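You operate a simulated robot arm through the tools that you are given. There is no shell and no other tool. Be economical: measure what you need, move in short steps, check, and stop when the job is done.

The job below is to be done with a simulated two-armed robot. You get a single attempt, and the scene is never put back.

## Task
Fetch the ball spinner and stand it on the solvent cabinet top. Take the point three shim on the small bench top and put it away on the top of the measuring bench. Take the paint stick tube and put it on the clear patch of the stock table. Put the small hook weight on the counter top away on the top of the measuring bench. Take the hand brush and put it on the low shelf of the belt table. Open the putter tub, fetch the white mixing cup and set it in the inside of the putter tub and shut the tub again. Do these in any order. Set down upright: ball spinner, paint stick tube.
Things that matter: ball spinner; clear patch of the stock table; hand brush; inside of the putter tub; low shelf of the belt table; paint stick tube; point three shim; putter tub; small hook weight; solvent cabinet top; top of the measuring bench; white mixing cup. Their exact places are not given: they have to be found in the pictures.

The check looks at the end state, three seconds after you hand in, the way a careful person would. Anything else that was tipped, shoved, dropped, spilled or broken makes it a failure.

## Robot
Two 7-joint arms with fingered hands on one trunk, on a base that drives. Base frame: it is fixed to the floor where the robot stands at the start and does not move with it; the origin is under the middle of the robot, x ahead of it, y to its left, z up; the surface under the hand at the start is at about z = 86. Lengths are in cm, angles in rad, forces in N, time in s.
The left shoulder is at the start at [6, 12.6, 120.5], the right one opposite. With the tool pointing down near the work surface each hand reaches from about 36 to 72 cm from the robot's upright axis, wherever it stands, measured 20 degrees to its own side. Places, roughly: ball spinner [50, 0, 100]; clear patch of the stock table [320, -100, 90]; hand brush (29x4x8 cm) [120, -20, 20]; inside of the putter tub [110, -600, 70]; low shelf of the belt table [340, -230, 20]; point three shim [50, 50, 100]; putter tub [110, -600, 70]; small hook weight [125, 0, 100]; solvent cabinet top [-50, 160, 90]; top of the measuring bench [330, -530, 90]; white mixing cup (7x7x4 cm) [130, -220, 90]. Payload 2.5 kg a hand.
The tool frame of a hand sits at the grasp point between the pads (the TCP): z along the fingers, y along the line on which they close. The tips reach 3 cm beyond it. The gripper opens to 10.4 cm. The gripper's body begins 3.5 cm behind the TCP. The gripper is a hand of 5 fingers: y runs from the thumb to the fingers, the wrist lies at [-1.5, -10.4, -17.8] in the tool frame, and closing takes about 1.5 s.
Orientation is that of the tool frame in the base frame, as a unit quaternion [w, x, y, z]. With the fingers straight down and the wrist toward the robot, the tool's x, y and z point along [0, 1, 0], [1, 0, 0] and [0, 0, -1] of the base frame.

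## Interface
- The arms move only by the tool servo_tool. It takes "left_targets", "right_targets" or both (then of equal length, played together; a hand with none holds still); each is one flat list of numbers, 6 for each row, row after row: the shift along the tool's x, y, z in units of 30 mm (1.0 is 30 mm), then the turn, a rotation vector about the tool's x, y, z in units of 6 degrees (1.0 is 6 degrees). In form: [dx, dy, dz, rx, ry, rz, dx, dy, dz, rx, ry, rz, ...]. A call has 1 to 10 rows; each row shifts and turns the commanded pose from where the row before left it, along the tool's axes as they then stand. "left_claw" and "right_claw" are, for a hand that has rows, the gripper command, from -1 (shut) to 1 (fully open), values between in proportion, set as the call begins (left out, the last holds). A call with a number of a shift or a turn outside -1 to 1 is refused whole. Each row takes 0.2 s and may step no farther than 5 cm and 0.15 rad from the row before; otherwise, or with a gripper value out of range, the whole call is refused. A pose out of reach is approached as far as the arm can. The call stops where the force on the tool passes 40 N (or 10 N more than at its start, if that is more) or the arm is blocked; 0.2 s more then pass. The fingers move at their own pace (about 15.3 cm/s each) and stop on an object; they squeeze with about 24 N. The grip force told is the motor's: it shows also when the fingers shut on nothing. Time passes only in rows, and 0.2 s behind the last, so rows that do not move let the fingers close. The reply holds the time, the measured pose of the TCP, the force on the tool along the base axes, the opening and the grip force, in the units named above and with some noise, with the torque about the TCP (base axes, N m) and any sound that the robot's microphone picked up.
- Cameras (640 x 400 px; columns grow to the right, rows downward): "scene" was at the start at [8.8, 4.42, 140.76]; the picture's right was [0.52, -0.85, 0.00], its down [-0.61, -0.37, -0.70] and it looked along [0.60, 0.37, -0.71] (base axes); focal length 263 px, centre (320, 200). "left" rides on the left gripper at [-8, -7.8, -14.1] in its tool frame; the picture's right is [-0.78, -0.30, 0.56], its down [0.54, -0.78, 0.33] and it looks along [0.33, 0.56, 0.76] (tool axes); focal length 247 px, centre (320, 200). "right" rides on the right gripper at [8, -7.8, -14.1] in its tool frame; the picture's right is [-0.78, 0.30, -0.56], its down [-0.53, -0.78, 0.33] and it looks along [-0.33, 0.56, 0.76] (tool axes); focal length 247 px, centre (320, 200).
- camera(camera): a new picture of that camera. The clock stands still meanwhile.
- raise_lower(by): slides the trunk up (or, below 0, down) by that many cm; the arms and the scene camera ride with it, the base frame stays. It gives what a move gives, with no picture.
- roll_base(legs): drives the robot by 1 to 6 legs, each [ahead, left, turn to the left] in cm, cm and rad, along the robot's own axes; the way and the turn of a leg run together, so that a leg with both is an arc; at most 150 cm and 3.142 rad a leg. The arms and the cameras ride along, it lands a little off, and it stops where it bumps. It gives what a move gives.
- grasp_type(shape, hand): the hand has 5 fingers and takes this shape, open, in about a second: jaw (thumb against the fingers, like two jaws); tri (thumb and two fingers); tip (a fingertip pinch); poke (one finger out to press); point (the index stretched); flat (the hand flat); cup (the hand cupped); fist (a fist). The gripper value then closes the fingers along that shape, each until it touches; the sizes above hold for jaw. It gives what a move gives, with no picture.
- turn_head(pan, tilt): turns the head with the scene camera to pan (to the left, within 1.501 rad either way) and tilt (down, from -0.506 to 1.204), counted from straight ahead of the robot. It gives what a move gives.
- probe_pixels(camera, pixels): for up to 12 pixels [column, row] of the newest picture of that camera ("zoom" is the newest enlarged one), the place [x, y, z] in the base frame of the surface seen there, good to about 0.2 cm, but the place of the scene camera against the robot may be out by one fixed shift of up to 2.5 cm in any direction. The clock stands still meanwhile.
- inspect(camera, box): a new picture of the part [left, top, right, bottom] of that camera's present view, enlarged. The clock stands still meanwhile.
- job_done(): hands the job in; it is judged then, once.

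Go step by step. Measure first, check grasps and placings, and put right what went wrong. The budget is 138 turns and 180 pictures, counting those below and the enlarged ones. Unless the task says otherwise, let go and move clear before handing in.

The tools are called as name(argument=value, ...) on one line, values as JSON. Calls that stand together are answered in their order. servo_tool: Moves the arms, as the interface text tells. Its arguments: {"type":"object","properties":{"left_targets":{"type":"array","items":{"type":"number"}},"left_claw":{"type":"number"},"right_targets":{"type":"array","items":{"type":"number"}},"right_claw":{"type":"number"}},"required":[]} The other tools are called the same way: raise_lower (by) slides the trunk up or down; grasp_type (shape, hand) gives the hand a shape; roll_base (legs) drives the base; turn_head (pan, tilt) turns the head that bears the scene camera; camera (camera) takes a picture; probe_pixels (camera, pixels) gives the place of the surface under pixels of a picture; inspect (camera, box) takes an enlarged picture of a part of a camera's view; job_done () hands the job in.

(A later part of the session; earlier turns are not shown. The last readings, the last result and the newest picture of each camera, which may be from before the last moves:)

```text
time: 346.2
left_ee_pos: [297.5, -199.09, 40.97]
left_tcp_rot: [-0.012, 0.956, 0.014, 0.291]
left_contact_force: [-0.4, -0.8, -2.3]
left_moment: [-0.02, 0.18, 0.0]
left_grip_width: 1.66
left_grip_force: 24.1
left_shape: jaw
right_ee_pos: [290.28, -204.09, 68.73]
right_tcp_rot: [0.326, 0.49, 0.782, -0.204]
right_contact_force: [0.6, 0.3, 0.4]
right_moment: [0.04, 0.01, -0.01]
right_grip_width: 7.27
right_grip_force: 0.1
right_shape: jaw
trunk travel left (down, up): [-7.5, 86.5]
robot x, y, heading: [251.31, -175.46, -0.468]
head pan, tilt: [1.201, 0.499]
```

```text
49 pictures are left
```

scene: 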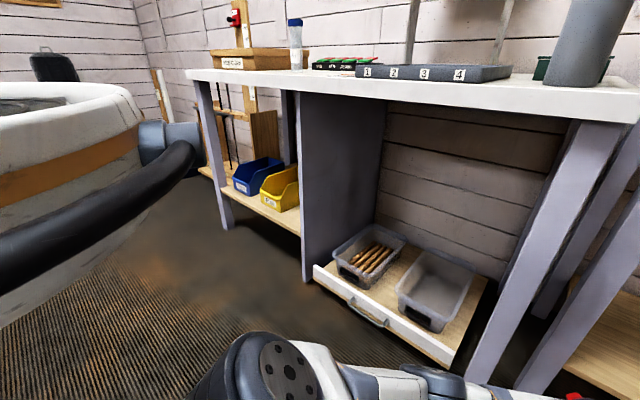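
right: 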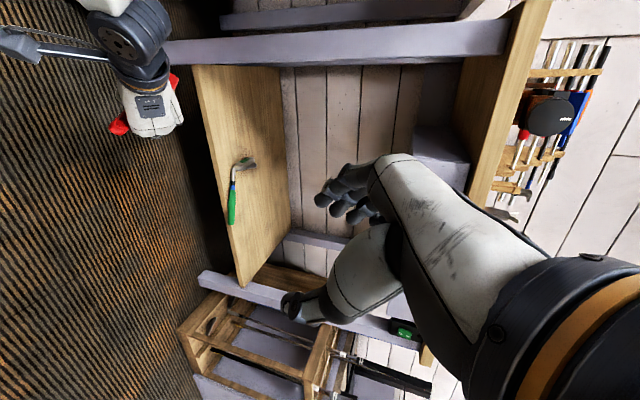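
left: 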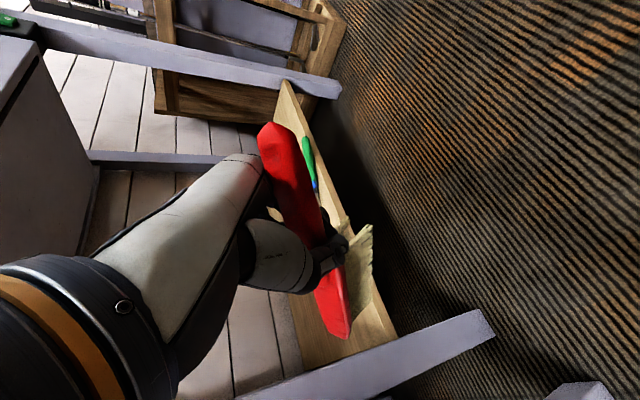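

Free now. Driving −y by 48 to line up with the free half of the shelf.

roll_base(legs=[[22.5, -43, 0]])

turn_head(pan=0.3, tilt=0.6)

camera(camera="scene")

camera(camera="left")

```text
time: 349.1
left_ee_pos: [298.39, -247.75, 40.98]
left_tcp_rot: [-0.011, 0.956, 0.012, 0.292]
left_contact_force: [-0.2, 0.0, -2.2]
left_moment: [-0.04, 0.19, -0.01]
left_grip_width: 1.62
left_grip_force: 24.2
left_shape: jaw
right_ee_pos: [291.29, -252.93, 68.59]
right_tcp_rot: [0.327, 0.492, 0.781, -0.204]
right_contact_force: [0.4, 0.4, 0.1]
right_moment: [-0.02, -0.02, 0.02]
right_grip_width: 7.26
right_grip_force: 0.0
right_shape: jaw
trunk travel left (down, up): [-7.5, 86.5]
robot x, y, heading: [252.19, -224.06, -0.47]
head pan, tilt: [1.201, 0.499]
```

```text
time: 350.3
left_ee_pos: [298.41, -247.88, 40.86]
left_tcp_rot: [-0.011, 0.957, 0.012, 0.291]
left_contact_force: [-0.7, 0.7, -2.3]
left_moment: [-0.03, 0.17, -0.01]
left_grip_width: 1.61
left_grip_force: 23.9
left_shape: jaw
right_ee_pos: [291.27, -252.91, 68.75]
right_tcp_rot: [0.326, 0.492, 0.781, -0.203]
right_contact_force: [0.3, -0.1, 0.5]
right_moment: [0.03, 0.0, -0.02]
right_grip_width: 7.29
right_grip_force: 0.2
right_shape: jaw
trunk travel left (down, up): [-7.5, 86.5]
robot x, y, heading: [252.38, -223.6, -0.472]
head pan, tilt: [0.3, 0.6]
```

```text
48 pictures are left
```

scene: 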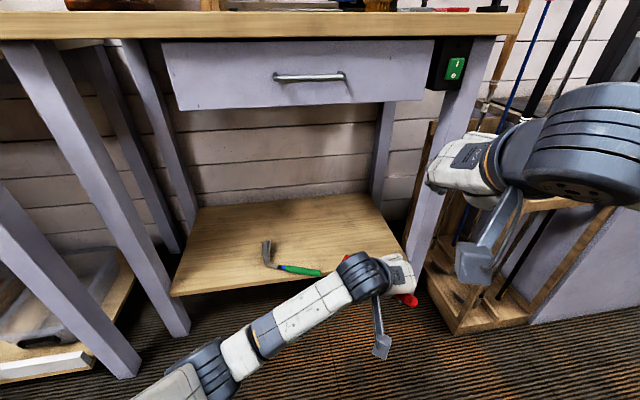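

```text
47 pictures are left
```

left: 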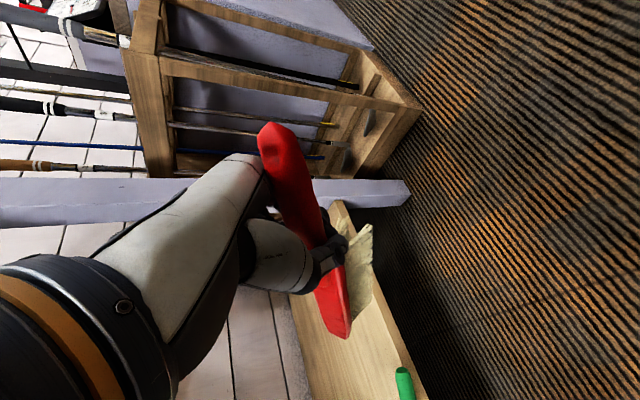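

Lined up: brush y −248 between hammer and right leg. My right hand is near the belt table's green switch side, so pull it back 12 cm first. Probing brush droop.

servo_tool(right_targets=[0, -1, 0, 0, 0, 0, 0, -1, 0, 0, 0, 0, 0, -1, 0, 0, 0, 0, 0, -1, 0, 0, 0, 0])

probe_pixels(camera="left", pixels=[[270, 135], [300, 200], [335, 300], [342, 330], [365, 240], [360, 290], [340, 240], [350, 310], [405, 385], [330, 330], [370, 340]])

```text
time: 351.3
left_ee_pos: [298.39, -247.81, 40.84]
left_tcp_rot: [-0.01, 0.956, 0.012, 0.292]
left_contact_force: [1.1, -0.9, -2.3]
left_moment: [-0.03, 0.16, -0.01]
left_grip_width: 1.64
left_grip_force: 23.6
left_shape: jaw
right_ee_pos: [280.29, -258.0, 68.85]
right_tcp_rot: [0.326, 0.492, 0.781, -0.203]
right_contact_force: [-1.1, -0.4, 1.2]
right_moment: [0.04, 0.0, -0.01]
right_grip_width: 7.27
right_grip_force: 0.0
right_shape: jaw
trunk travel left (down, up): [-7.5, 86.5]
robot x, y, heading: [251.98, -224.52, -0.466]
head pan, tilt: [0.3, 0.6]
```

```text
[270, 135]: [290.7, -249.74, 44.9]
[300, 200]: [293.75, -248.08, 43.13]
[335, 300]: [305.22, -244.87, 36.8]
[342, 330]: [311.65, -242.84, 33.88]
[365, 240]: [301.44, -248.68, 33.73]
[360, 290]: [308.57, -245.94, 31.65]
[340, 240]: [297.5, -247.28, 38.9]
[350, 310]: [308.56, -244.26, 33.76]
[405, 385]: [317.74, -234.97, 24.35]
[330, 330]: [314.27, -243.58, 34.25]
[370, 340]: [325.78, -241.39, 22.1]
```

Brush droops ~25° (lowest point 13 below TCP); shelf z 22.1; hammer handle end at y −235. Driving +x 20 with a small shift to −y.

roll_base(legs=[[19, 6.5, 0]])

camera(camera="left")

camera(camera="scene")

```text
time: 352.9
left_ee_pos: [318.59, -250.77, 40.91]
left_tcp_rot: [-0.01, 0.956, 0.011, 0.292]
left_contact_force: [-0.6, 0.1, -2.6]
left_moment: [-0.04, 0.16, 0.0]
left_grip_width: 1.63
left_grip_force: 23.8
left_shape: jaw
right_ee_pos: [300.47, -261.04, 68.81]
right_tcp_rot: [0.326, 0.493, 0.78, -0.205]
right_contact_force: [0.0, 0.1, 1.1]
right_moment: [0.02, -0.01, 0.02]
right_grip_width: 7.29
right_grip_force: 0.0
right_shape: jaw
trunk travel left (down, up): [-7.5, 86.5]
robot x, y, heading: [272.47, -227.24, -0.474]
head pan, tilt: [0.3, 0.6]
```

```text
46 pictures are left
```

left: 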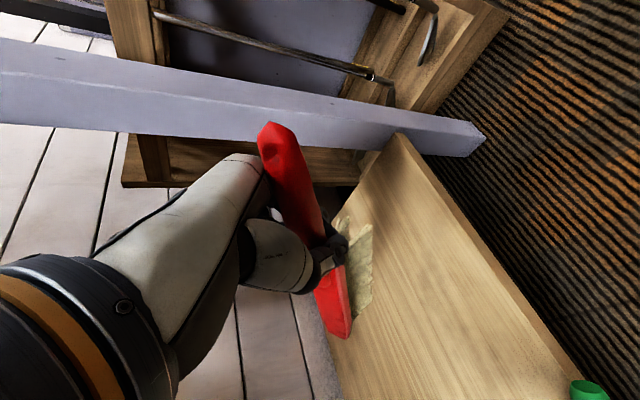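

```text
45 pictures are left
```

scene: 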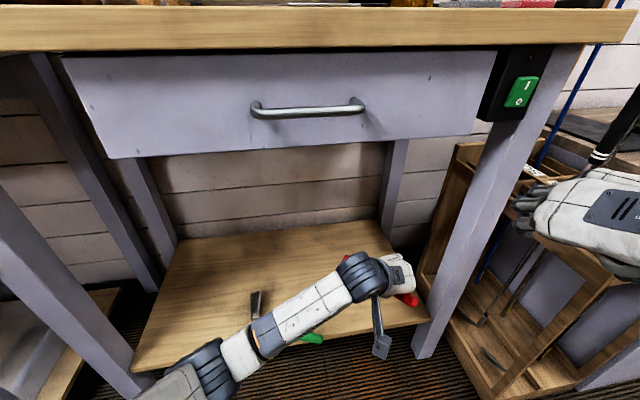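

Clear. Moving the arm 12.5 further in, then lowering until the head touches and flattens out.

servo_tool(left_targets=[0.69, 0, 0.465, 0, 0, 0, 0.69, 0, 0.465, 0, 0, 0, 0.69, 0, 0.465, 0, 0, 0, 0.69, 0, 0.465, 0, 0, 0, 0.69, 0, 0.465, 0, 0, 0, -0.56, 0, 0.83, 0, 0, 0, -0.56, 0, 0.83, 0, 0, 0, -0.28, 0, 0.41, 0, 0, 0, -0.28, 0, 0.41, 0, 0, 0])

camera(camera="left")

```text
time: 354.9
left_ee_pos: [331.02, -250.23, 31.95]
left_tcp_rot: [-0.011, 0.956, 0.012, 0.291]
left_contact_force: [-1.2, 1.2, 1.1]
left_moment: [0.16, -0.2, 0.22]
left_grip_width: 1.59
left_grip_force: 24.5
left_shape: jaw
right_ee_pos: [300.47, -261.09, 68.84]
right_tcp_rot: [0.326, 0.493, 0.78, -0.205]
right_contact_force: [0.8, 0.3, -0.1]
right_moment: [-0.01, 0.01, 0.02]
right_grip_width: 7.27
right_grip_force: 0.0
right_shape: jaw
trunk travel left (down, up): [-7.5, 86.5]
robot x, y, heading: [272.32, -226.91, -0.473]
head pan, tilt: [0.3, 0.6]
```

```text
44 pictures are left
```

left: 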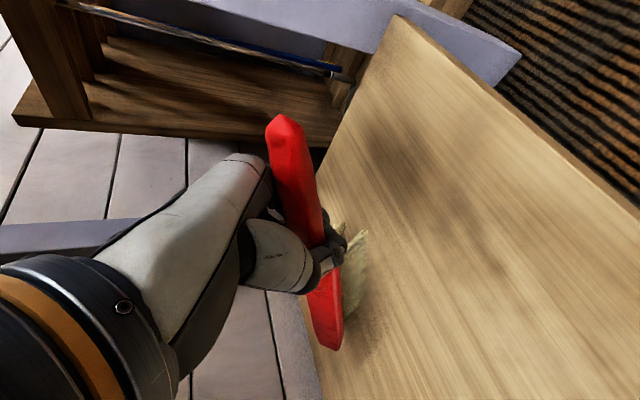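

The head touches and the brush is flattening (z 31.95). Lowering ~3 cm more to about 28.9.

servo_tool(left_targets=[-0.19, 0, 0.28, 0, 0, 0, -0.19, 0, 0.28, 0, 0, 0, -0.19, 0, 0.28, 0, 0, 0])

camera(camera="left")

probe_pixels(camera="left", pixels=[[285, 130], [300, 190], [325, 300], [325, 340], [360, 260], [345, 320]])

```text
time: 355.7
left_ee_pos: [331.04, -250.32, 28.87]
left_tcp_rot: [-0.01, 0.956, 0.012, 0.292]
left_contact_force: [-0.2, 0.8, -0.7]
left_moment: [0.03, -0.06, 0.15]
left_grip_width: 1.57
left_grip_force: 23.3
left_shape: jaw
right_ee_pos: [300.47, -261.07, 68.75]
right_tcp_rot: [0.326, 0.493, 0.78, -0.204]
right_contact_force: [0.9, 0.7, -0.7]
right_moment: [0.0, -0.03, -0.05]
right_grip_width: 7.26
right_grip_force: 0.1
right_shape: jaw
trunk travel left (down, up): [-7.5, 86.5]
robot x, y, heading: [272.65, -227.18, -0.475]
head pan, tilt: [0.3, 0.6]
```

```text
43 pictures are left
```

left: 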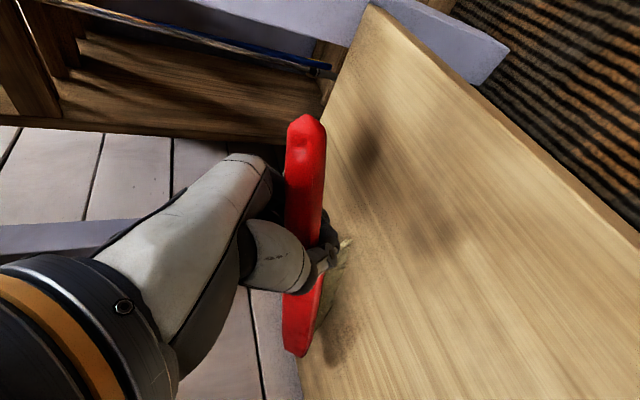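

```text
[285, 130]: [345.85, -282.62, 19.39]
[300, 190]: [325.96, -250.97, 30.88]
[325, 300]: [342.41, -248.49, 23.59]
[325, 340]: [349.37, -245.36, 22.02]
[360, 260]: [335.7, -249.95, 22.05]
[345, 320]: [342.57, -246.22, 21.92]
```

The brush lies nearly flat (handle z 30.9, on shelf 22.1). Releasing and withdrawing along the tool axis.

servo_tool(left_targets=[0, 0, 0, 0, 0, 0, 0, 0, 0, 0, 0, 0, 0, 0, 0, 0, 0, 0, 0, 0, 0, 0, 0, 0, 0, 0, 0, 0, 0, 0], left_claw=0.1)

servo_tool(left_targets=[0, 0, -0.6, 0, 0, 0, 0, 0, -0.9, 0, 0, 0, 0, 0, -0.9, 0, 0, 0, 0, 0, -0.9, 0, 0, 0])

camera(camera="left")

```text
time: 356.9
left_ee_pos: [330.98, -250.37, 28.92]
left_tcp_rot: [-0.01, 0.956, 0.012, 0.292]
left_contact_force: [-0.1, -0.3, 0.8]
left_moment: [0.02, -0.01, 0.03]
left_grip_width: 5.74
left_grip_force: 0.1
left_shape: jaw
right_ee_pos: [300.44, -261.15, 68.85]
right_tcp_rot: [0.326, 0.493, 0.78, -0.204]
right_contact_force: [0.3, -0.2, -0.4]
right_moment: [0.03, 0.02, 0.0]
right_grip_width: 7.28
right_grip_force: 0.2
right_shape: jaw
trunk travel left (down, up): [-7.5, 86.5]
robot x, y, heading: [272.37, -226.75, -0.466]
head pan, tilt: [0.3, 0.6]
```

```text
time: 357.9
left_ee_pos: [325.58, -250.43, 36.94]
left_tcp_rot: [-0.01, 0.957, 0.013, 0.29]
left_contact_force: [0.0, 0.5, -0.1]
left_moment: [0.01, -0.02, -0.01]
left_grip_width: 5.74
left_grip_force: 0.0
left_shape: jaw
right_ee_pos: [300.48, -261.02, 68.69]
right_tcp_rot: [0.326, 0.493, 0.78, -0.205]
right_contact_force: [-1.0, -0.6, -0.4]
right_moment: [0.0, 0.0, 0.02]
right_grip_width: 7.24
right_grip_force: 0.1
right_shape: jaw
trunk travel left (down, up): [-7.5, 86.5]
robot x, y, heading: [272.19, -227.18, -0.472]
head pan, tilt: [0.3, 0.6]
```

```text
42 pictures are left
```

left: 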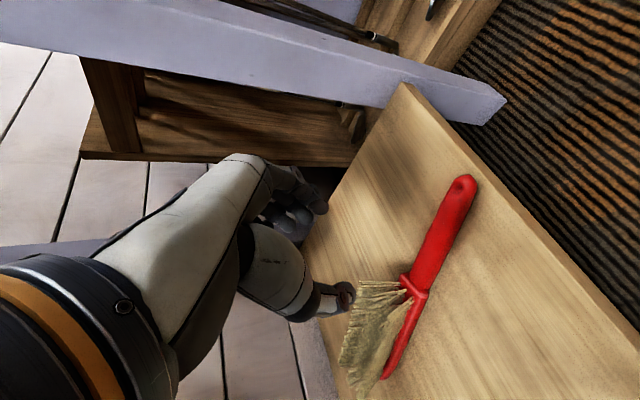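

The brush rests fully on the low shelf (on its side, handle inside the edge). Withdrawing, raising the trunk and restoring both hands to pointing down.

roll_base(legs=[[-22.3, -11.2, 0]])

raise_lower(by=40)

raise_lower(by=16)

servo_tool(left_targets=[0, 0, -0.3, 0.29, -0.512, -0.99, 0, 0, -0.3, 0.29, -0.512, -0.99, 0, 0, -0.3, 0.29, -0.512, -0.99, 0, 0, -0.3, 0.29, -0.512, -0.99, 0, 0, -0.3, 0.29, -0.512, -0.99, 0, 0, -0.3, 0.29, -0.512, -0.99, 0, 0, -0.3, 0.29, -0.512, -0.99, 0, 0, -0.3, 0.29, -0.512, -0.99, 0, 0, -0.3, 0.29, -0.512, -0.99, 0, 0, -0.3, 0.29, -0.512, -0.99], right_targets=[0, 0, 0, 0.347, 0.7, 0.828, 0, 0, 0, 0.347, 0.7, 0.828, 0, 0, 0, 0.347, 0.7, 0.828, 0, 0, 0, 0.347, 0.7, 0.828, 0, 0, 0, 0.347, 0.7, 0.828, 0, 0, 0, 0.347, 0.7, 0.828, 0, 0, 0, 0.347, 0.7, 0.828, 0, 0, 0, 0.347, 0.7, 0.828, 0, 0, 0, 0.347, 0.7, 0.828, 0, 0, 0, 0.347, 0.7, 0.828])

camera(camera="scene")

```text
time: 359.7
left_ee_pos: [300.78, -250.73, 37.01]
left_tcp_rot: [-0.01, 0.956, 0.009, 0.292]
left_contact_force: [0.5, -0.1, -0.4]
left_moment: [0.02, 0.0, 0.01]
left_grip_width: 5.73
left_grip_force: 0.0
left_shape: jaw
right_ee_pos: [275.79, -261.35, 68.88]
right_tcp_rot: [0.325, 0.495, 0.779, -0.205]
right_contact_force: [0.3, -0.4, 0.0]
right_moment: [0.03, 0.0, -0.03]
right_grip_width: 7.28
right_grip_force: 0.1
right_shape: jaw
trunk travel left (down, up): [-7.5, 86.5]
robot x, y, heading: [247.73, -227.18, -0.471]
head pan, tilt: [0.3, 0.6]
```

```text
time: 363.5
left_ee_pos: [300.78, -250.74, 77.1]
left_tcp_rot: [-0.009, 0.956, 0.01, 0.292]
left_contact_force: [-0.1, -0.2, 0.0]
left_moment: [-0.04, -0.02, 0.01]
left_grip_width: 5.71
left_grip_force: 0.0
left_shape: jaw
right_ee_pos: [275.85, -261.29, 108.89]
right_tcp_rot: [0.325, 0.494, 0.779, -0.205]
right_contact_force: [0.0, 0.2, 0.2]
right_moment: [0.04, 0.04, 0.0]
right_grip_width: 7.23
right_grip_force: 0.1
right_shape: jaw
trunk travel left (down, up): [-47.5, 46.5]
robot x, y, heading: [248.08, -227.39, -0.471]
head pan, tilt: [0.3, 0.6]
```

```text
time: 365.4
left_ee_pos: [300.85, -250.83, 92.89]
left_tcp_rot: [-0.01, 0.957, 0.01, 0.291]
left_contact_force: [-0.3, 0.3, 0.0]
left_moment: [0.0, 0.02, 0.02]
left_grip_width: 5.76
left_grip_force: 0.1
left_shape: jaw
right_ee_pos: [275.71, -261.29, 124.87]
right_tcp_rot: [0.326, 0.495, 0.779, -0.206]
right_contact_force: [0.1, 0.6, -1.0]
right_moment: [0.01, -0.01, 0.0]
right_grip_width: 7.27
right_grip_force: 0.0
right_shape: jaw
trunk travel left (down, up): [-63.5, 30.5]
robot x, y, heading: [247.94, -227.17, -0.474]
head pan, tilt: [0.3, 0.6]
```

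```text
time: 367.6
left_ee_pos: [298.02, -251.45, 101.43]
left_tcp_rot: [0.0, 0.855, 0.519, 0.002]
left_contact_force: [-0.3, 0.5, 0.2]
left_moment: [0.02, 0.01, 0.0]
left_grip_width: 5.72
left_grip_force: 0.0
left_shape: jaw
right_ee_pos: [275.77, -261.29, 124.86]
right_tcp_rot: [-0.001, 0.854, 0.52, 0.001]
right_contact_force: [-0.2, -0.4, -0.3]
right_moment: [0.0, 0.01, 0.01]
right_grip_width: 7.28
right_grip_force: 0.1
right_shape: jaw
trunk travel left (down, up): [-63.5, 30.5]
robot x, y, heading: [247.91, -227.27, -0.472]
head pan, tilt: [0.3, 0.6]
```

```text
41 pictures are left
```

scene: 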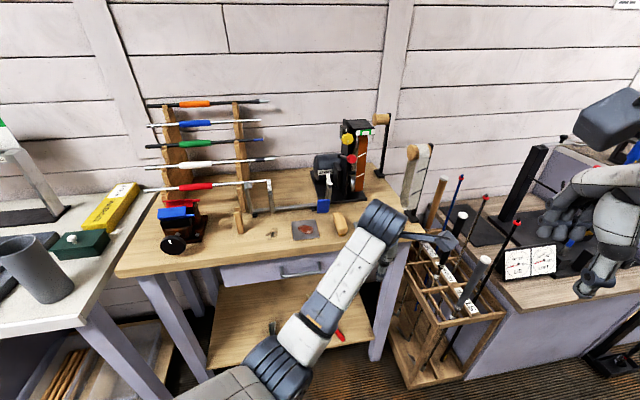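

Brush visible on the shelf at (338,332). Raising/retracting the left hand, turning to face −y, and sidestepping to the central table in front of the cup's rough place.

servo_tool(left_targets=[0, -0.6, -1, 0, 0, 0, 0, -0.6, -1, 0, 0, 0, 0, -0.6, -1, 0, 0, 0, 0, -0.6, -1, 0, 0, 0, 0, -0.6, -1, 0, 0, 0, 0, -0.6, -1, 0, 0, 0])

roll_base(legs=[[0, 0, -1.1], [-67, 0, 0], [0, -108, 0]])

turn_head(pan=0, tilt=0.6)

camera(camera="scene")

```text
time: 369.0
left_ee_pos: [294.44, -248.35, 114.72]
left_tcp_rot: [-0.007, 0.848, 0.53, 0.017]
left_contact_force: [-0.2, 0.0, 0.5]
left_moment: [0.0, 0.0, 0.0]
left_grip_width: 5.71
left_grip_force: 0.1
left_shape: jaw
left hand out of reach, approached as far as the arm can: row 4, 5, 6
right_ee_pos: [275.94, -261.38, 124.98]
right_tcp_rot: [0.0, 0.854, 0.521, 0.0]
right_contact_force: [-0.1, 0.7, 0.2]
right_moment: [-0.03, 0.0, -0.05]
right_grip_width: 7.27
right_grip_force: 0.0
right_shape: jaw
trunk travel left (down, up): [-63.5, 30.5]
robot x, y, heading: [247.9, -226.93, -0.479]
head pan, tilt: [0.3, 0.6]
```

```text
time: 380.6
left_ee_pos: [141.13, -207.66, 114.92]
left_tcp_rot: [0.006, 1.0, -0.01, 0.013]
left_contact_force: [0.1, 0.0, 0.4]
left_moment: [0.0, 0.02, 0.02]
left_grip_width: 5.73
left_grip_force: 0.1
left_shape: jaw
right_ee_pos: [121.64, -196.13, 124.83]
right_tcp_rot: [0.0, 1.0, -0.024, 0.0]
right_contact_force: [0.0, -1.1, 0.2]
right_moment: [0.0, 0.0, -0.03]
right_grip_width: 7.28
right_grip_force: 0.0
right_shape: jaw
trunk travel left (down, up): [-63.5, 30.5]
robot x, y, heading: [140.8, -156.72, -1.616]
head pan, tilt: [0.3, 0.6]
```

```text
time: 381.4
left_ee_pos: [141.34, -207.86, 114.93]
left_tcp_rot: [0.006, 1.0, -0.008, 0.014]
left_contact_force: [-1.1, 0.1, -0.6]
left_moment: [-0.03, 0.02, 0.02]
left_grip_width: 5.71
left_grip_force: 0.1
left_shape: jaw
right_ee_pos: [121.67, -196.04, 124.84]
right_tcp_rot: [0.0, 1.0, -0.024, 0.0]
right_contact_force: [0.1, -0.6, 0.4]
right_moment: [0.02, 0.0, 0.03]
right_grip_width: 7.29
right_grip_force: 0.0
right_shape: jaw
trunk travel left (down, up): [-63.5, 30.5]
robot x, y, heading: [141.35, -156.04, -1.614]
head pan, tilt: [0.0, 0.6]
```

```text
40 pictures are left
```

scene: 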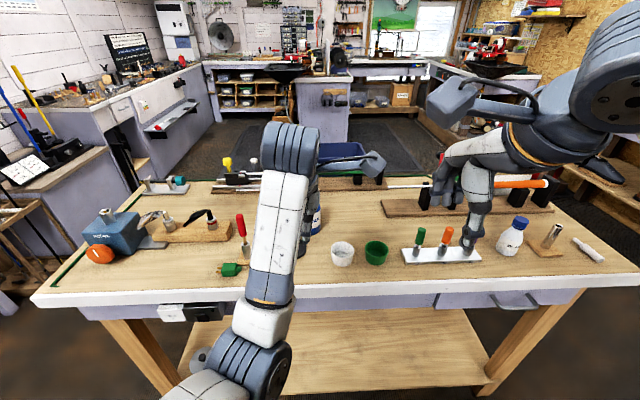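

The white cup is at scene (342,253) beside a green one (377,253). Probing them.

probe_pixels(camera="scene", pixels=[[342, 253], [331, 245], [354, 245], [342, 242], [342, 264], [366, 246], [377, 242], [360, 280], [310, 220], [342, 290]])

inspect(camera="scene", box=[300, 200, 440, 300])

inspect(camera="scene", box=[200, 40, 460, 200])

```text
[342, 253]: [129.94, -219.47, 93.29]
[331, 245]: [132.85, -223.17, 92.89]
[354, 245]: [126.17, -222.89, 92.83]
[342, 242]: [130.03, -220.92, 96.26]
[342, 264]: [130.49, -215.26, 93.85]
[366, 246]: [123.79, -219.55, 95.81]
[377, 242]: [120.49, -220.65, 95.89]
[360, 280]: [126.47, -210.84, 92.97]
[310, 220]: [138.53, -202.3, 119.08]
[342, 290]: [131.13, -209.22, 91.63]
```

```text
4.00 times, centred on (370, 250) of scene
```

zoom: 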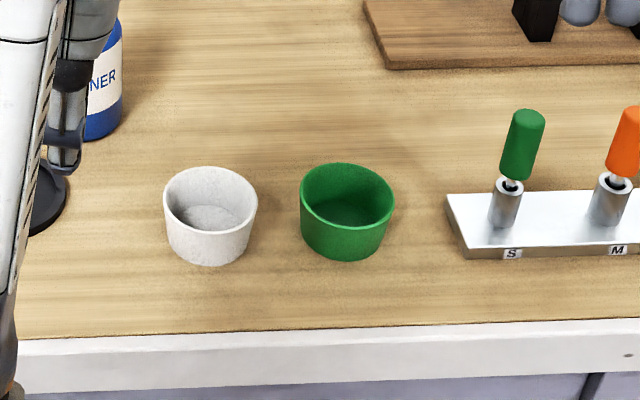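

```text
2.46 times, centred on (330, 120) of scene
```

zoom: 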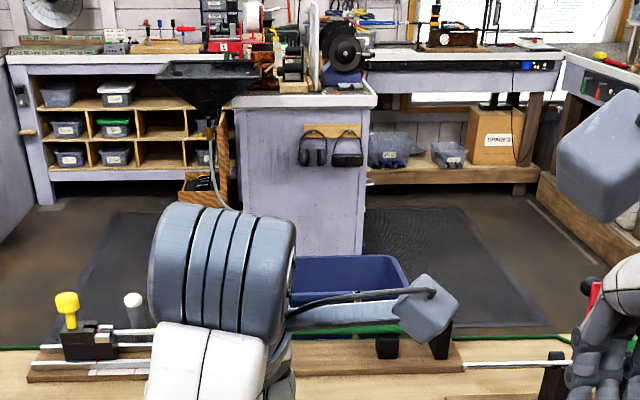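

Cup rim z≈95, next to the green cup. I'll locate it precisely with the right hand camera.

camera(camera="right")

```text
37 pictures are left
```

right: 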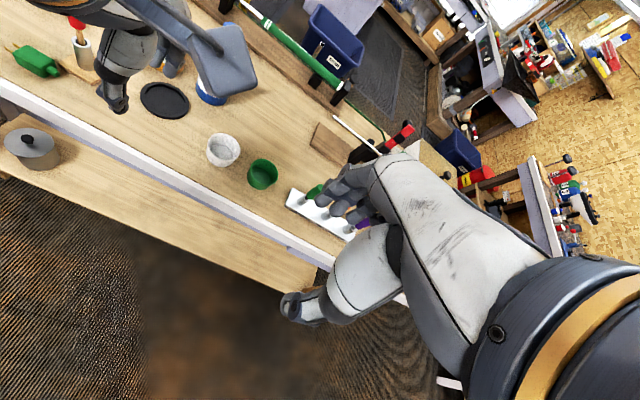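

probe_pixels(camera="right", pixels=[[224, 150], [209, 146], [239, 150], [226, 134], [219, 165], [250, 170], [200, 175], [185, 118]])

```text
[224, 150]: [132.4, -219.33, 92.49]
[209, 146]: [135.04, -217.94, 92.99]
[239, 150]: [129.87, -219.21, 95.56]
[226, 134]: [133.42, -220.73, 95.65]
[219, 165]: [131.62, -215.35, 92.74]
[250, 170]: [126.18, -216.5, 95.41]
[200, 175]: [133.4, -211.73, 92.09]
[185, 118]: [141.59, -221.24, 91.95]
```

Cup centre [132.3,−218.8], table 92.0. Moving the left hand aside and the right hand over the cup.

servo_tool(left_targets=[1, 0, 0, 0, 0, 0, 1, 0, 0, 0, 0, 0, 1, 0, 0, 0, 0, 0, 1, 0, 0, 0, 0, 0, 1, 0, 0, 0, 0, 0, 1, 0, 0, 0, 0, 0, 1, 0, 0, 0, 0, 0, 1, 0, 0, 0, 0, 0])

servo_tool(right_targets=[0.488, 0.93, 0, 0, 0, 0, 0.488, 0.93, 0, 0, 0, 0, 0.488, 0.93, 0, 0, 0, 0, 0.488, 0.93, 0, 0, 0, 0, 0.488, 0.93, 0, 0, 0, 0, 0.488, 0.93, 0, 0, 0, 0, 0.488, 0.93, 0, 0, 0, 0, 0.488, 0.93, 0, 0, 0, 0, 0, 0, 1, 0, 0, 0, 0, 0, 1, 0, 0, 0], right_claw=1)

servo_tool(right_targets=[0, 0, 0.9, 0, 0, 0, 0, 0, 0.9, 0, 0, 0, 0, 0, 0.9, 0, 0, 0, 0, 0, 0.9, 0, 0, 0])

camera(camera="right")

```text
time: 383.2
left_ee_pos: [165.13, -208.14, 115.34]
left_tcp_rot: [0.006, 1.0, -0.011, 0.013]
left_contact_force: [-0.1, -0.1, -0.3]
left_moment: [0.0, -0.01, 0.05]
left_grip_width: 5.71
left_grip_force: 0.0
left_shape: jaw
right_ee_pos: [121.63, -196.14, 124.94]
right_tcp_rot: [0.0, 1.0, -0.024, -0.001]
right_contact_force: [-0.3, 0.0, -0.4]
right_moment: [-0.02, 0.06, -0.01]
right_grip_width: 7.29
right_grip_force: 0.1
right_shape: jaw
trunk travel left (down, up): [-63.5, 30.5]
robot x, y, heading: [141.01, -156.2, -1.616]
head pan, tilt: [0.0, 0.6]
```

```text
time: 385.4
left_ee_pos: [165.01, -208.21, 115.3]
left_tcp_rot: [0.006, 1.0, -0.011, 0.013]
left_contact_force: [-1.1, -0.4, 0.4]
left_moment: [0.02, 0.04, 0.01]
left_grip_width: 5.71
left_grip_force: 0.1
left_shape: jaw
right_ee_pos: [132.07, -219.14, 118.84]
right_tcp_rot: [0.001, 1.0, -0.023, 0.001]
right_contact_force: [0.3, 0.4, 0.3]
right_moment: [-0.02, 0.01, 0.01]
right_grip_width: 10.4
right_grip_force: 0.0
right_shape: jaw
trunk travel left (down, up): [-63.5, 30.5]
robot x, y, heading: [140.46, -156.26, -1.612]
head pan, tilt: [0.0, 0.6]
```

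```text
time: 386.4
left_ee_pos: [165.02, -208.18, 115.25]
left_tcp_rot: [0.005, 1.0, -0.011, 0.013]
left_contact_force: [-0.7, 0.0, 0.5]
left_moment: [0.0, 0.03, -0.02]
left_grip_width: 5.73
left_grip_force: 0.0
left_shape: jaw
right_ee_pos: [131.93, -219.11, 107.8]
right_tcp_rot: [0.001, 1.0, -0.022, 0.0]
right_contact_force: [-0.5, 0.0, -0.5]
right_moment: [-0.01, 0.0, -0.01]
right_grip_width: 10.37
right_grip_force: 0.0
right_shape: jaw
trunk travel left (down, up): [-63.5, 30.5]
robot x, y, heading: [141.13, -156.59, -1.614]
head pan, tilt: [0.0, 0.6]
```

```text
36 pictures are left
```

right: 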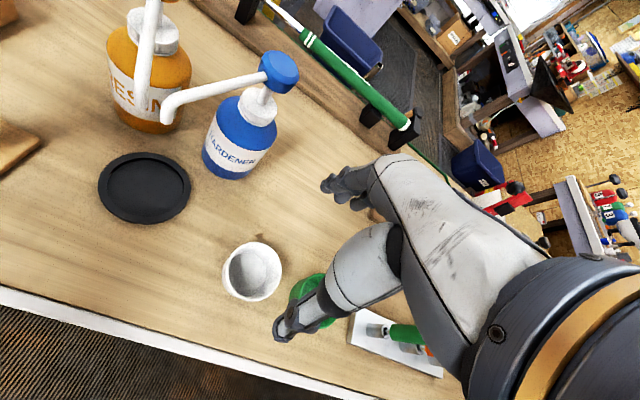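

Cup at (252,271), tool axis projects at (262,263): about 0.9 cm off. Probing the rim to correct.

probe_pixels(camera="right", pixels=[[224, 275], [281, 268], [256, 243], [250, 300], [252, 270], [238, 247], [270, 295]])

```text
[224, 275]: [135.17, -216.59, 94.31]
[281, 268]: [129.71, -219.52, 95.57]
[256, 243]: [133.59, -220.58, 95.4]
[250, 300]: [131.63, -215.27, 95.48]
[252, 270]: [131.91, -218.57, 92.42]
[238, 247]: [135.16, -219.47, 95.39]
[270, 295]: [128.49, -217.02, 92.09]
```

Rim centre is [132.4,−218.1]. Correcting and descending to TCP z 95.4, then closing and lifting.

servo_tool(right_targets=[0.15, -0.34, 0, 0, 0, 0, 0, 0, 0.9, 0, 0, 0, 0, 0, 0.9, 0, 0, 0, 0, 0, 0.9, 0, 0, 0, 0, 0, 0.9, 0, 0, 0, 0, 0, 0.5, 0, 0, 0])

servo_tool(right_targets=[0, 0, 0, 0, 0, 0, 0, 0, 0, 0, 0, 0, 0, 0, 0, 0, 0, 0, 0, 0, 0, 0, 0, 0, 0, 0, 0, 0, 0, 0, 0, 0, 0, 0, 0, 0, 0, 0, 0, 0, 0, 0, 0, 0, -0.1, 0, 0, 0], right_claw=-1)

servo_tool(right_targets=[0, 0, -0.5, 0, 0, 0, 0, 0, -0.9, 0, 0, 0, 0, 0, -0.9, 0, 0, 0, 0, 0, -0.9, 0, 0, 0, 0, 0, -0.9, 0, 0, 0, 0, 0, -0.9, 0, 0, 0, 0, 0, -0.9, 0, 0, 0])

camera(camera="right")

```text
time: 387.9
left_ee_pos: [165.04, -208.16, 115.25]
left_tcp_rot: [0.005, 1.0, -0.011, 0.013]
left_contact_force: [0.3, -0.4, 0.5]
left_moment: [-0.03, -0.01, -0.01]
left_grip_width: 5.73
left_grip_force: 0.0
left_shape: jaw
right_ee_pos: [132.74, -218.0, 95.57]
right_tcp_rot: [0.0, 1.0, -0.024, 0.0]
right_contact_force: [0.1, 0.3, -0.5]
right_moment: [-0.01, 0.0, 0.0]
right_grip_width: 10.38
right_grip_force: 0.1
right_shape: jaw
trunk travel left (down, up): [-63.5, 30.5]
robot x, y, heading: [141.34, -156.37, -1.613]
head pan, tilt: [0.0, 0.6]
```

```text
time: 389.6
left_ee_pos: [165.11, -208.02, 115.4]
left_tcp_rot: [0.005, 1.0, -0.01, 0.013]
left_contact_force: [0.0, -0.2, -0.2]
left_moment: [0.01, -0.02, 0.0]
left_grip_width: 5.74
left_grip_force: 0.0
left_shape: jaw
right_ee_pos: [132.68, -218.14, 95.97]
right_tcp_rot: [0.0, 1.0, -0.024, -0.001]
right_contact_force: [-0.3, 0.1, -1.0]
right_moment: [-0.02, 0.03, 0.0]
right_grip_width: 4.65
right_grip_force: 23.9
right_shape: jaw
trunk travel left (down, up): [-63.5, 30.5]
robot x, y, heading: [141.33, -156.18, -1.614]
head pan, tilt: [0.0, 0.6]
```

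```text
time: 391.2
left_ee_pos: [165.12, -208.17, 115.26]
left_tcp_rot: [0.006, 1.0, -0.011, 0.013]
left_contact_force: [0.8, -0.9, 0.2]
left_moment: [-0.03, 0.01, 0.01]
left_grip_width: 5.7
left_grip_force: 0.0
left_shape: jaw
right_ee_pos: [132.88, -217.77, 113.81]
right_tcp_rot: [0.001, 1.0, -0.023, 0.0]
right_contact_force: [0.6, -0.5, 0.1]
right_moment: [0.0, -0.02, -0.01]
right_grip_width: 4.68
right_grip_force: 24.1
right_shape: jaw
trunk travel left (down, up): [-63.5, 30.5]
robot x, y, heading: [140.9, -156.42, -1.616]
head pan, tilt: [0.0, 0.6]
```

```text
35 pictures are left
```

right: 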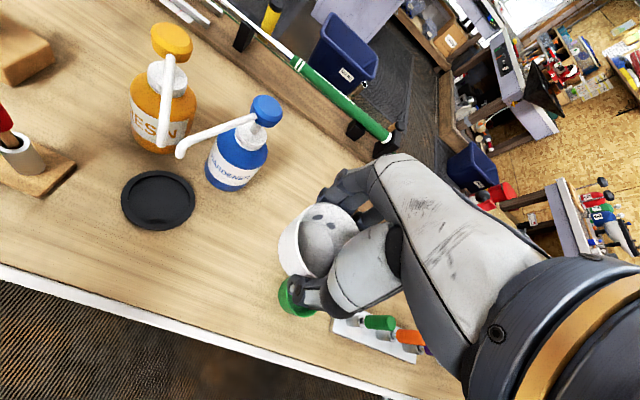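

Cup held. Tucking the hands and driving by the west lane toward the tub corner.

servo_tool(right_targets=[-0.4, -0.9, -0.3, 0, 0, 0, -0.4, -0.9, -0.3, 0, 0, 0, -0.4, -0.9, -0.3, 0, 0, 0, -0.4, -0.9, -0.3, 0, 0, 0, -0.4, -0.9, 0, 0, 0, 0, -0.4, -0.9, 0, 0, 0, 0])

roll_base(legs=[[0, -143, 0.04], [145, 0, 0], [100, 0, 0]])

turn_head(pan=0.4, tilt=0.4)

camera(camera="scene")

```text
time: 392.6
left_ee_pos: [164.98, -208.04, 115.33]
left_tcp_rot: [0.005, 1.0, -0.009, 0.013]
left_contact_force: [-0.3, -0.6, -0.2]
left_moment: [0.0, 0.05, 0.02]
left_grip_width: 5.74
left_grip_force: 0.1
left_shape: jaw
right_ee_pos: [126.36, -201.18, 117.34]
right_tcp_rot: [0.001, 1.0, -0.024, 0.0]
right_contact_force: [0.4, 0.1, -0.2]
right_moment: [-0.04, -0.02, 0.04]
right_grip_width: 4.65
right_grip_force: 23.8
right_shape: jaw
trunk travel left (down, up): [-63.5, 30.5]
robot x, y, heading: [140.57, -156.18, -1.618]
head pan, tilt: [0.0, 0.6]
```

```text
time: 411.5
left_ee_pos: [29.27, -447.92, 115.41]
left_tcp_rot: [0.005, 0.999, 0.037, 0.013]
left_contact_force: [-0.7, -0.1, 0.0]
left_moment: [-0.04, 0.04, 0.01]
left_grip_width: 5.72
left_grip_force: 0.0
left_shape: jaw
right_ee_pos: [-9.82, -444.82, 117.3]
right_tcp_rot: [0.001, 1.0, 0.025, 0.0]
right_contact_force: [0.2, 0.3, -0.4]
right_moment: [0.0, 0.02, 0.01]
right_grip_width: 4.65
right_grip_force: 23.6
right_shape: jaw
trunk travel left (down, up): [-63.5, 30.5]
robot x, y, heading: [0.13, -398.73, -1.521]
head pan, tilt: [0.0, 0.6]
```

```text
time: 412.4
left_ee_pos: [29.27, -447.91, 115.37]
left_tcp_rot: [0.005, 0.999, 0.038, 0.013]
left_contact_force: [0.2, -0.2, -0.2]
left_moment: [-0.01, 0.03, -0.03]
left_grip_width: 5.73
left_grip_force: 0.1
left_shape: jaw
right_ee_pos: [-9.86, -444.69, 117.34]
right_tcp_rot: [0.0, 1.0, 0.026, 0.0]
right_contact_force: [-0.7, 0.2, 0.0]
right_moment: [-0.01, -0.02, 0.02]
right_grip_width: 4.65
right_grip_force: 23.8
right_shape: jaw
trunk travel left (down, up): [-63.5, 30.5]
robot x, y, heading: [0.17, -398.4, -1.518]
head pan, tilt: [0.4, 0.4]
```

```text
34 pictures are left
```

scene: 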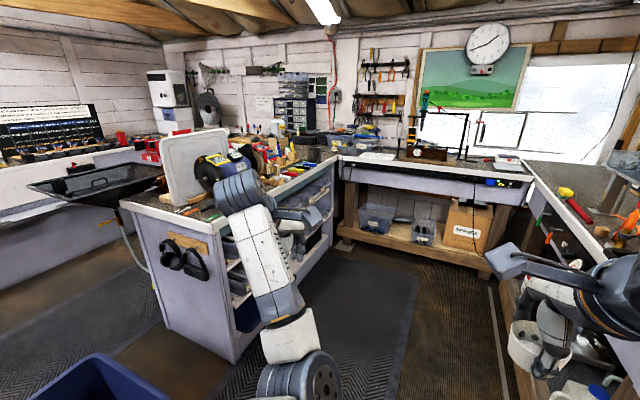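

The grinder unit's open shelves (scene 230–335, 180–330) face me; the putter tub is likely on one of them. Zooming.

inspect(camera="scene", box=[220, 120, 460, 290])

probe_pixels(camera="scene", pixels=[[238, 355], [330, 240], [320, 170], [300, 190], [365, 160], [345, 250], [380, 225], [345, 143], [310, 240]])

```text
2.35 times, centred on (340, 205) of scene
```

zoom: 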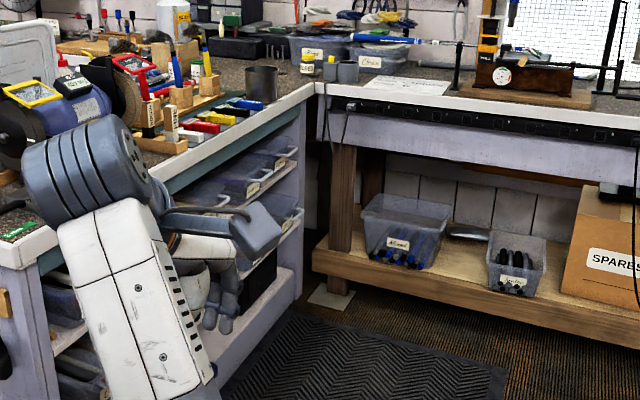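

```text
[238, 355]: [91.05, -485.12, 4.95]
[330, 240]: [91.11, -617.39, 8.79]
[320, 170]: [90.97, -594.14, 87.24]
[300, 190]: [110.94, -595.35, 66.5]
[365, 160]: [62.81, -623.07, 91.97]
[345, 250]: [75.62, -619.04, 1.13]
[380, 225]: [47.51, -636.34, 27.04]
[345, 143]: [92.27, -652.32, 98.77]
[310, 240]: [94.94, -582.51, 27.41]
```

The unit's west face is at x≈91 with shelf tubs; the putter tub is near [110,−600,68]. Driving to about [26,−570] and turning to face it.

roll_base(legs=[[75, 18, 0], [94, 0, 0], [0, 0, 1.515]])

turn_head(pan=-0.15, tilt=0.65)

camera(camera="scene")

```text
time: 424.7
left_ee_pos: [77.37, -534.63, 115.27]
left_tcp_rot: [-0.006, 0.677, 0.736, 0.013]
left_contact_force: [-0.9, -0.3, -0.6]
left_moment: [-0.01, -0.03, -0.02]
left_grip_width: 5.73
left_grip_force: 0.1
left_shape: jaw
right_ee_pos: [74.56, -573.96, 117.26]
right_tcp_rot: [0.0, 0.687, 0.726, 0.0]
right_contact_force: [-0.4, 0.1, 0.0]
right_moment: [0.02, 0.0, 0.01]
right_grip_width: 4.61
right_grip_force: 24.1
right_shape: jaw
trunk travel left (down, up): [-63.5, 30.5]
robot x, y, heading: [27.98, -564.06, 0.064]
head pan, tilt: [0.4, 0.4]
```

```text
time: 425.7
left_ee_pos: [77.46, -534.79, 115.29]
left_tcp_rot: [-0.007, 0.677, 0.736, 0.012]
left_contact_force: [-0.2, -0.4, 0.2]
left_moment: [0.0, 0.01, 0.02]
left_grip_width: 5.72
left_grip_force: 0.1
left_shape: jaw
right_ee_pos: [74.56, -574.0, 117.2]
right_tcp_rot: [0.0, 0.687, 0.727, 0.001]
right_contact_force: [0.2, -0.7, -0.7]
right_moment: [0.01, 0.0, 0.02]
right_grip_width: 4.61
right_grip_force: 24.2
right_shape: jaw
trunk travel left (down, up): [-63.5, 30.5]
robot x, y, heading: [28.3, -564.22, 0.059]
head pan, tilt: [-0.15, 0.649]
```

```text
32 pictures are left
```

scene: 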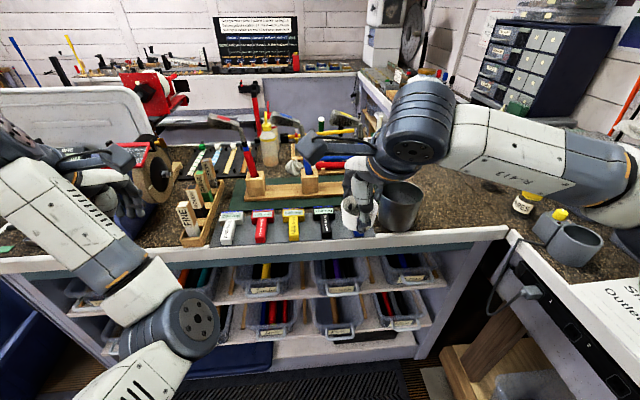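

Two rows of translucent tubs with labels. Zooming to read them.

inspect(camera="scene", box=[240, 245, 440, 345])

probe_pixels(camera="scene", pixels=[[270, 290], [340, 290], [410, 280], [270, 330], [340, 330], [405, 325], [340, 262], [340, 300], [400, 236]])

```text
3.20 times, centred on (340, 295) of scene
```

zoom: 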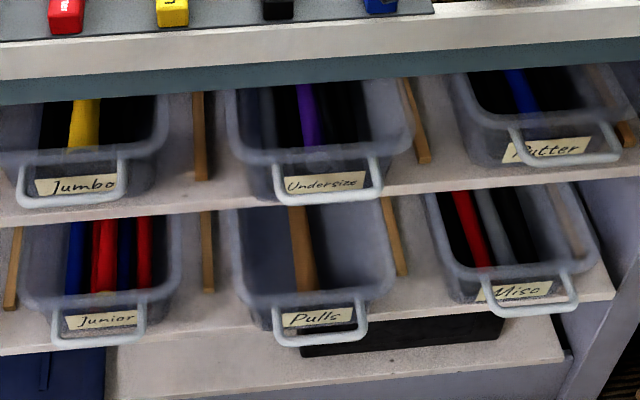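

```text
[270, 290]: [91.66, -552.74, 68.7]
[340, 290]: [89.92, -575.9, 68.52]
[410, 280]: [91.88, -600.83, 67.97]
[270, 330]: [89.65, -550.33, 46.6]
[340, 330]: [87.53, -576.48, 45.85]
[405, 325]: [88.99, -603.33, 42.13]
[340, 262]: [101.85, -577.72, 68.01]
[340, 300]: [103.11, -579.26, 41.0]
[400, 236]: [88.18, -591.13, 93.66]
```

The "Putter" tub is a pull-out tub, top right (zoom 555,130), handle near [90,−601,67]. I'll stand facing −y so my left hand is beside it (pull toward −x), right hand keeps the cup.

roll_base(legs=[[0, 0, -1.63], [0, 15, 0]])

turn_head(pan=0.75, tilt=0.9)

camera(camera="scene")

camera(camera="left")

```text
time: 431.1
left_ee_pos: [68.61, -615.45, 115.35]
left_tcp_rot: [0.005, 1.0, 0.003, 0.011]
left_contact_force: [0.1, -0.3, 0.4]
left_moment: [-0.01, 0.0, 0.0]
left_grip_width: 5.74
left_grip_force: 0.0
left_shape: jaw
right_ee_pos: [29.76, -609.47, 117.36]
right_tcp_rot: [0.0, 1.0, -0.01, 0.001]
right_contact_force: [0.2, 1.3, 1.0]
right_moment: [-0.02, 0.01, 0.04]
right_grip_width: 4.6
right_grip_force: 23.9
right_shape: jaw
trunk travel left (down, up): [-63.5, 30.5]
robot x, y, heading: [42.93, -564.19, -1.585]
head pan, tilt: [-0.15, 0.649]
```

```text
time: 432.2
left_ee_pos: [68.5, -615.37, 115.27]
left_tcp_rot: [0.006, 1.0, 0.004, 0.013]
left_contact_force: [-0.1, -0.3, 0.2]
left_moment: [0.01, -0.02, 0.02]
left_grip_width: 5.7
left_grip_force: 0.2
left_shape: jaw
right_ee_pos: [29.56, -609.49, 117.39]
right_tcp_rot: [0.0, 1.0, -0.01, 0.0]
right_contact_force: [-0.4, -0.4, -1.1]
right_moment: [0.0, 0.0, 0.03]
right_grip_width: 4.62
right_grip_force: 24.5
right_shape: jaw
trunk travel left (down, up): [-63.5, 30.5]
robot x, y, heading: [42.9, -564.11, -1.593]
head pan, tilt: [0.75, 0.901]
```

```text
30 pictures are left
```

scene: 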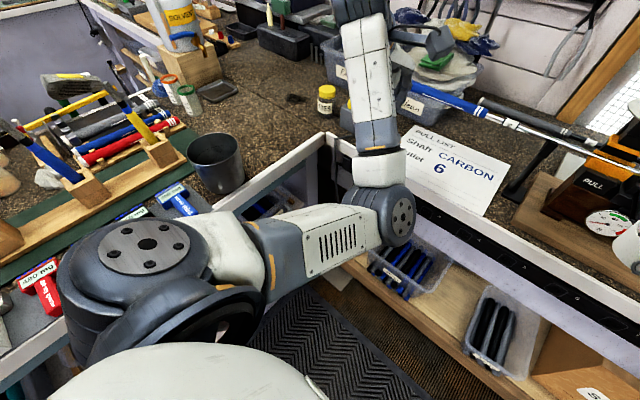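

```text
29 pictures are left
```

left: 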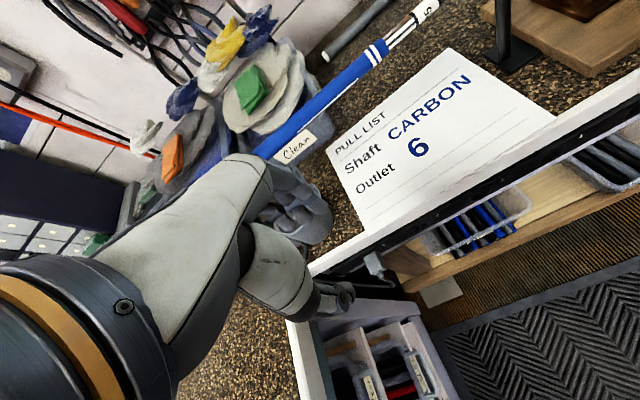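

Facing −y puts my left elbow over the counter: not workable for reaching down. Instead I'll face +x, park the cup on a free spot of the counter briefly, and do the tub with the right hand. Probing a parking spot.

probe_pixels(camera="scene", pixels=[[262, 150], [250, 175], [280, 125], [240, 165], [300, 130], [326, 108], [235, 205], [325, 140]])

roll_base(legs=[[0, -15, 0], [0, 0, 1.59], [0, -9, 0]])

camera(camera="right")

```text
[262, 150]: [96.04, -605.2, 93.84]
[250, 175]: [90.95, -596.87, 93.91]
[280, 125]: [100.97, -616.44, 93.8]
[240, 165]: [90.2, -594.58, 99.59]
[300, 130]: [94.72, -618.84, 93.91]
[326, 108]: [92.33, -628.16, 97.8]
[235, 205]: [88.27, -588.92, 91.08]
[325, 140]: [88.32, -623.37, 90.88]
```

```text
time: 438.2
left_ee_pos: [78.75, -546.06, 115.33]
left_tcp_rot: [-0.006, 0.694, 0.72, 0.013]
left_contact_force: [0.3, -1.3, 0.8]
left_moment: [0.03, 0.0, -0.01]
left_grip_width: 5.73
left_grip_force: 0.1
left_shape: jaw
right_ee_pos: [73.9, -585.11, 117.3]
right_tcp_rot: [-0.001, 0.704, 0.71, 0.001]
right_contact_force: [0.6, -0.5, -0.1]
right_moment: [0.05, 0.01, -0.01]
right_grip_width: 4.57
right_grip_force: 23.8
right_shape: jaw
trunk travel left (down, up): [-63.5, 30.5]
robot x, y, heading: [27.97, -572.94, 0.008]
head pan, tilt: [0.75, 0.901]
```

```text
28 pictures are left
```

right: 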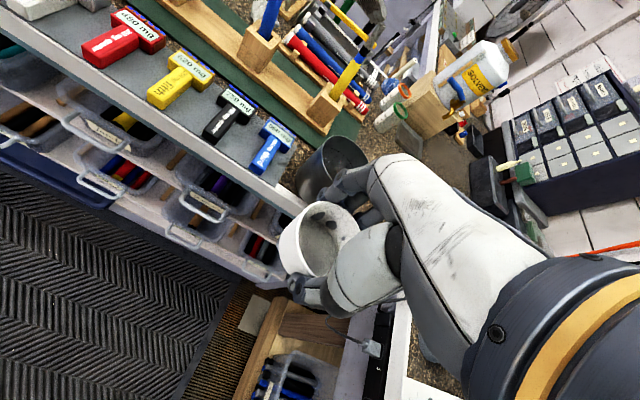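

Free granite at about true [99,−608], z≈92.8. Moving closer and parking the cup there.

roll_base(legs=[[14, -9, 0]])

servo_tool(right_targets=[-0.93, 0.73, 0, 0, 0, 0, -0.93, 0.73, 0, 0, 0, 0, -0.93, 0.73, 0, 0, 0, 0, -0.93, 0.73, 0, 0, 0, 0, -0.93, 0.73, 0, 0, 0, 0, 0, 0, 1, 0, 0, 0, 0, 0, 1, 0, 0, 0, 0, 0, 1, 0, 0, 0])

camera(camera="right")

```text
time: 439.6
left_ee_pos: [92.89, -554.77, 115.24]
left_tcp_rot: [-0.005, 0.694, 0.72, 0.013]
left_contact_force: [-0.1, 0.2, 0.5]
left_moment: [-0.01, 0.0, 0.0]
left_grip_width: 5.74
left_grip_force: 0.2
left_shape: jaw
right_ee_pos: [88.33, -593.86, 117.38]
right_tcp_rot: [0.0, 0.704, 0.71, 0.0]
right_contact_force: [-0.8, 1.2, -0.8]
right_moment: [0.04, 0.0, -0.03]
right_grip_width: 4.53
right_grip_force: 23.5
right_shape: jaw
trunk travel left (down, up): [-63.5, 30.5]
robot x, y, heading: [42.75, -581.64, 0.015]
head pan, tilt: [0.75, 0.901]
```

```text
time: 441.4
left_ee_pos: [92.82, -554.67, 115.39]
left_tcp_rot: [-0.006, 0.694, 0.72, 0.013]
left_contact_force: [0.5, 0.5, 0.3]
left_moment: [0.0, 0.03, 0.0]
left_grip_width: 5.73
left_grip_force: 0.0
left_shape: jaw
right_ee_pos: [99.35, -607.85, 108.52]
right_tcp_rot: [0.0, 0.703, 0.711, 0.0]
right_contact_force: [-0.2, 0.0, 0.1]
right_moment: [0.0, -0.02, -0.01]
right_grip_width: 4.54
right_grip_force: 24.1
right_shape: jaw
trunk travel left (down, up): [-63.5, 30.5]
robot x, y, heading: [42.58, -581.72, 0.015]
head pan, tilt: [0.75, 0.901]
```

```text
27 pictures are left
```

right: 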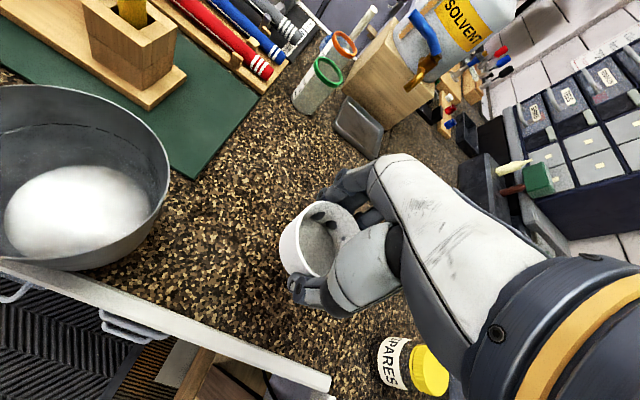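

The spot below is clear. Checking its height, then lowering and releasing.

probe_pixels(camera="right", pixels=[[250, 240], [230, 300], [290, 190]])

servo_tool(right_targets=[0, 0, 0.9, 0, 0, 0, 0, 0, 0.9, 0, 0, 0, 0, 0, 0.9, 0, 0, 0, 0, 0, 0.9, 0, 0, 0, 0, 0, 0.2, 0, 0, 0])

```text
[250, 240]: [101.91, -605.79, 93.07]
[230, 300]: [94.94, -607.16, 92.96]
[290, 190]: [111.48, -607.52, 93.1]
```

```text
time: 442.6
left_ee_pos: [92.94, -554.65, 115.27]
left_tcp_rot: [-0.006, 0.694, 0.72, 0.013]
left_contact_force: [0.4, 0.8, 0.1]
left_moment: [0.02, -0.05, 0.02]
left_grip_width: 5.72
left_grip_force: 0.0
left_shape: jaw
right_ee_pos: [99.37, -607.51, 96.9]
right_tcp_rot: [0.001, 0.703, 0.711, -0.001]
right_contact_force: [1.0, -0.4, -0.2]
right_moment: [0.01, 0.03, 0.0]
right_grip_width: 4.56
right_grip_force: 23.6
right_shape: jaw
trunk travel left (down, up): [-63.5, 30.5]
robot x, y, heading: [42.43, -581.49, 0.008]
head pan, tilt: [0.75, 0.901]
```

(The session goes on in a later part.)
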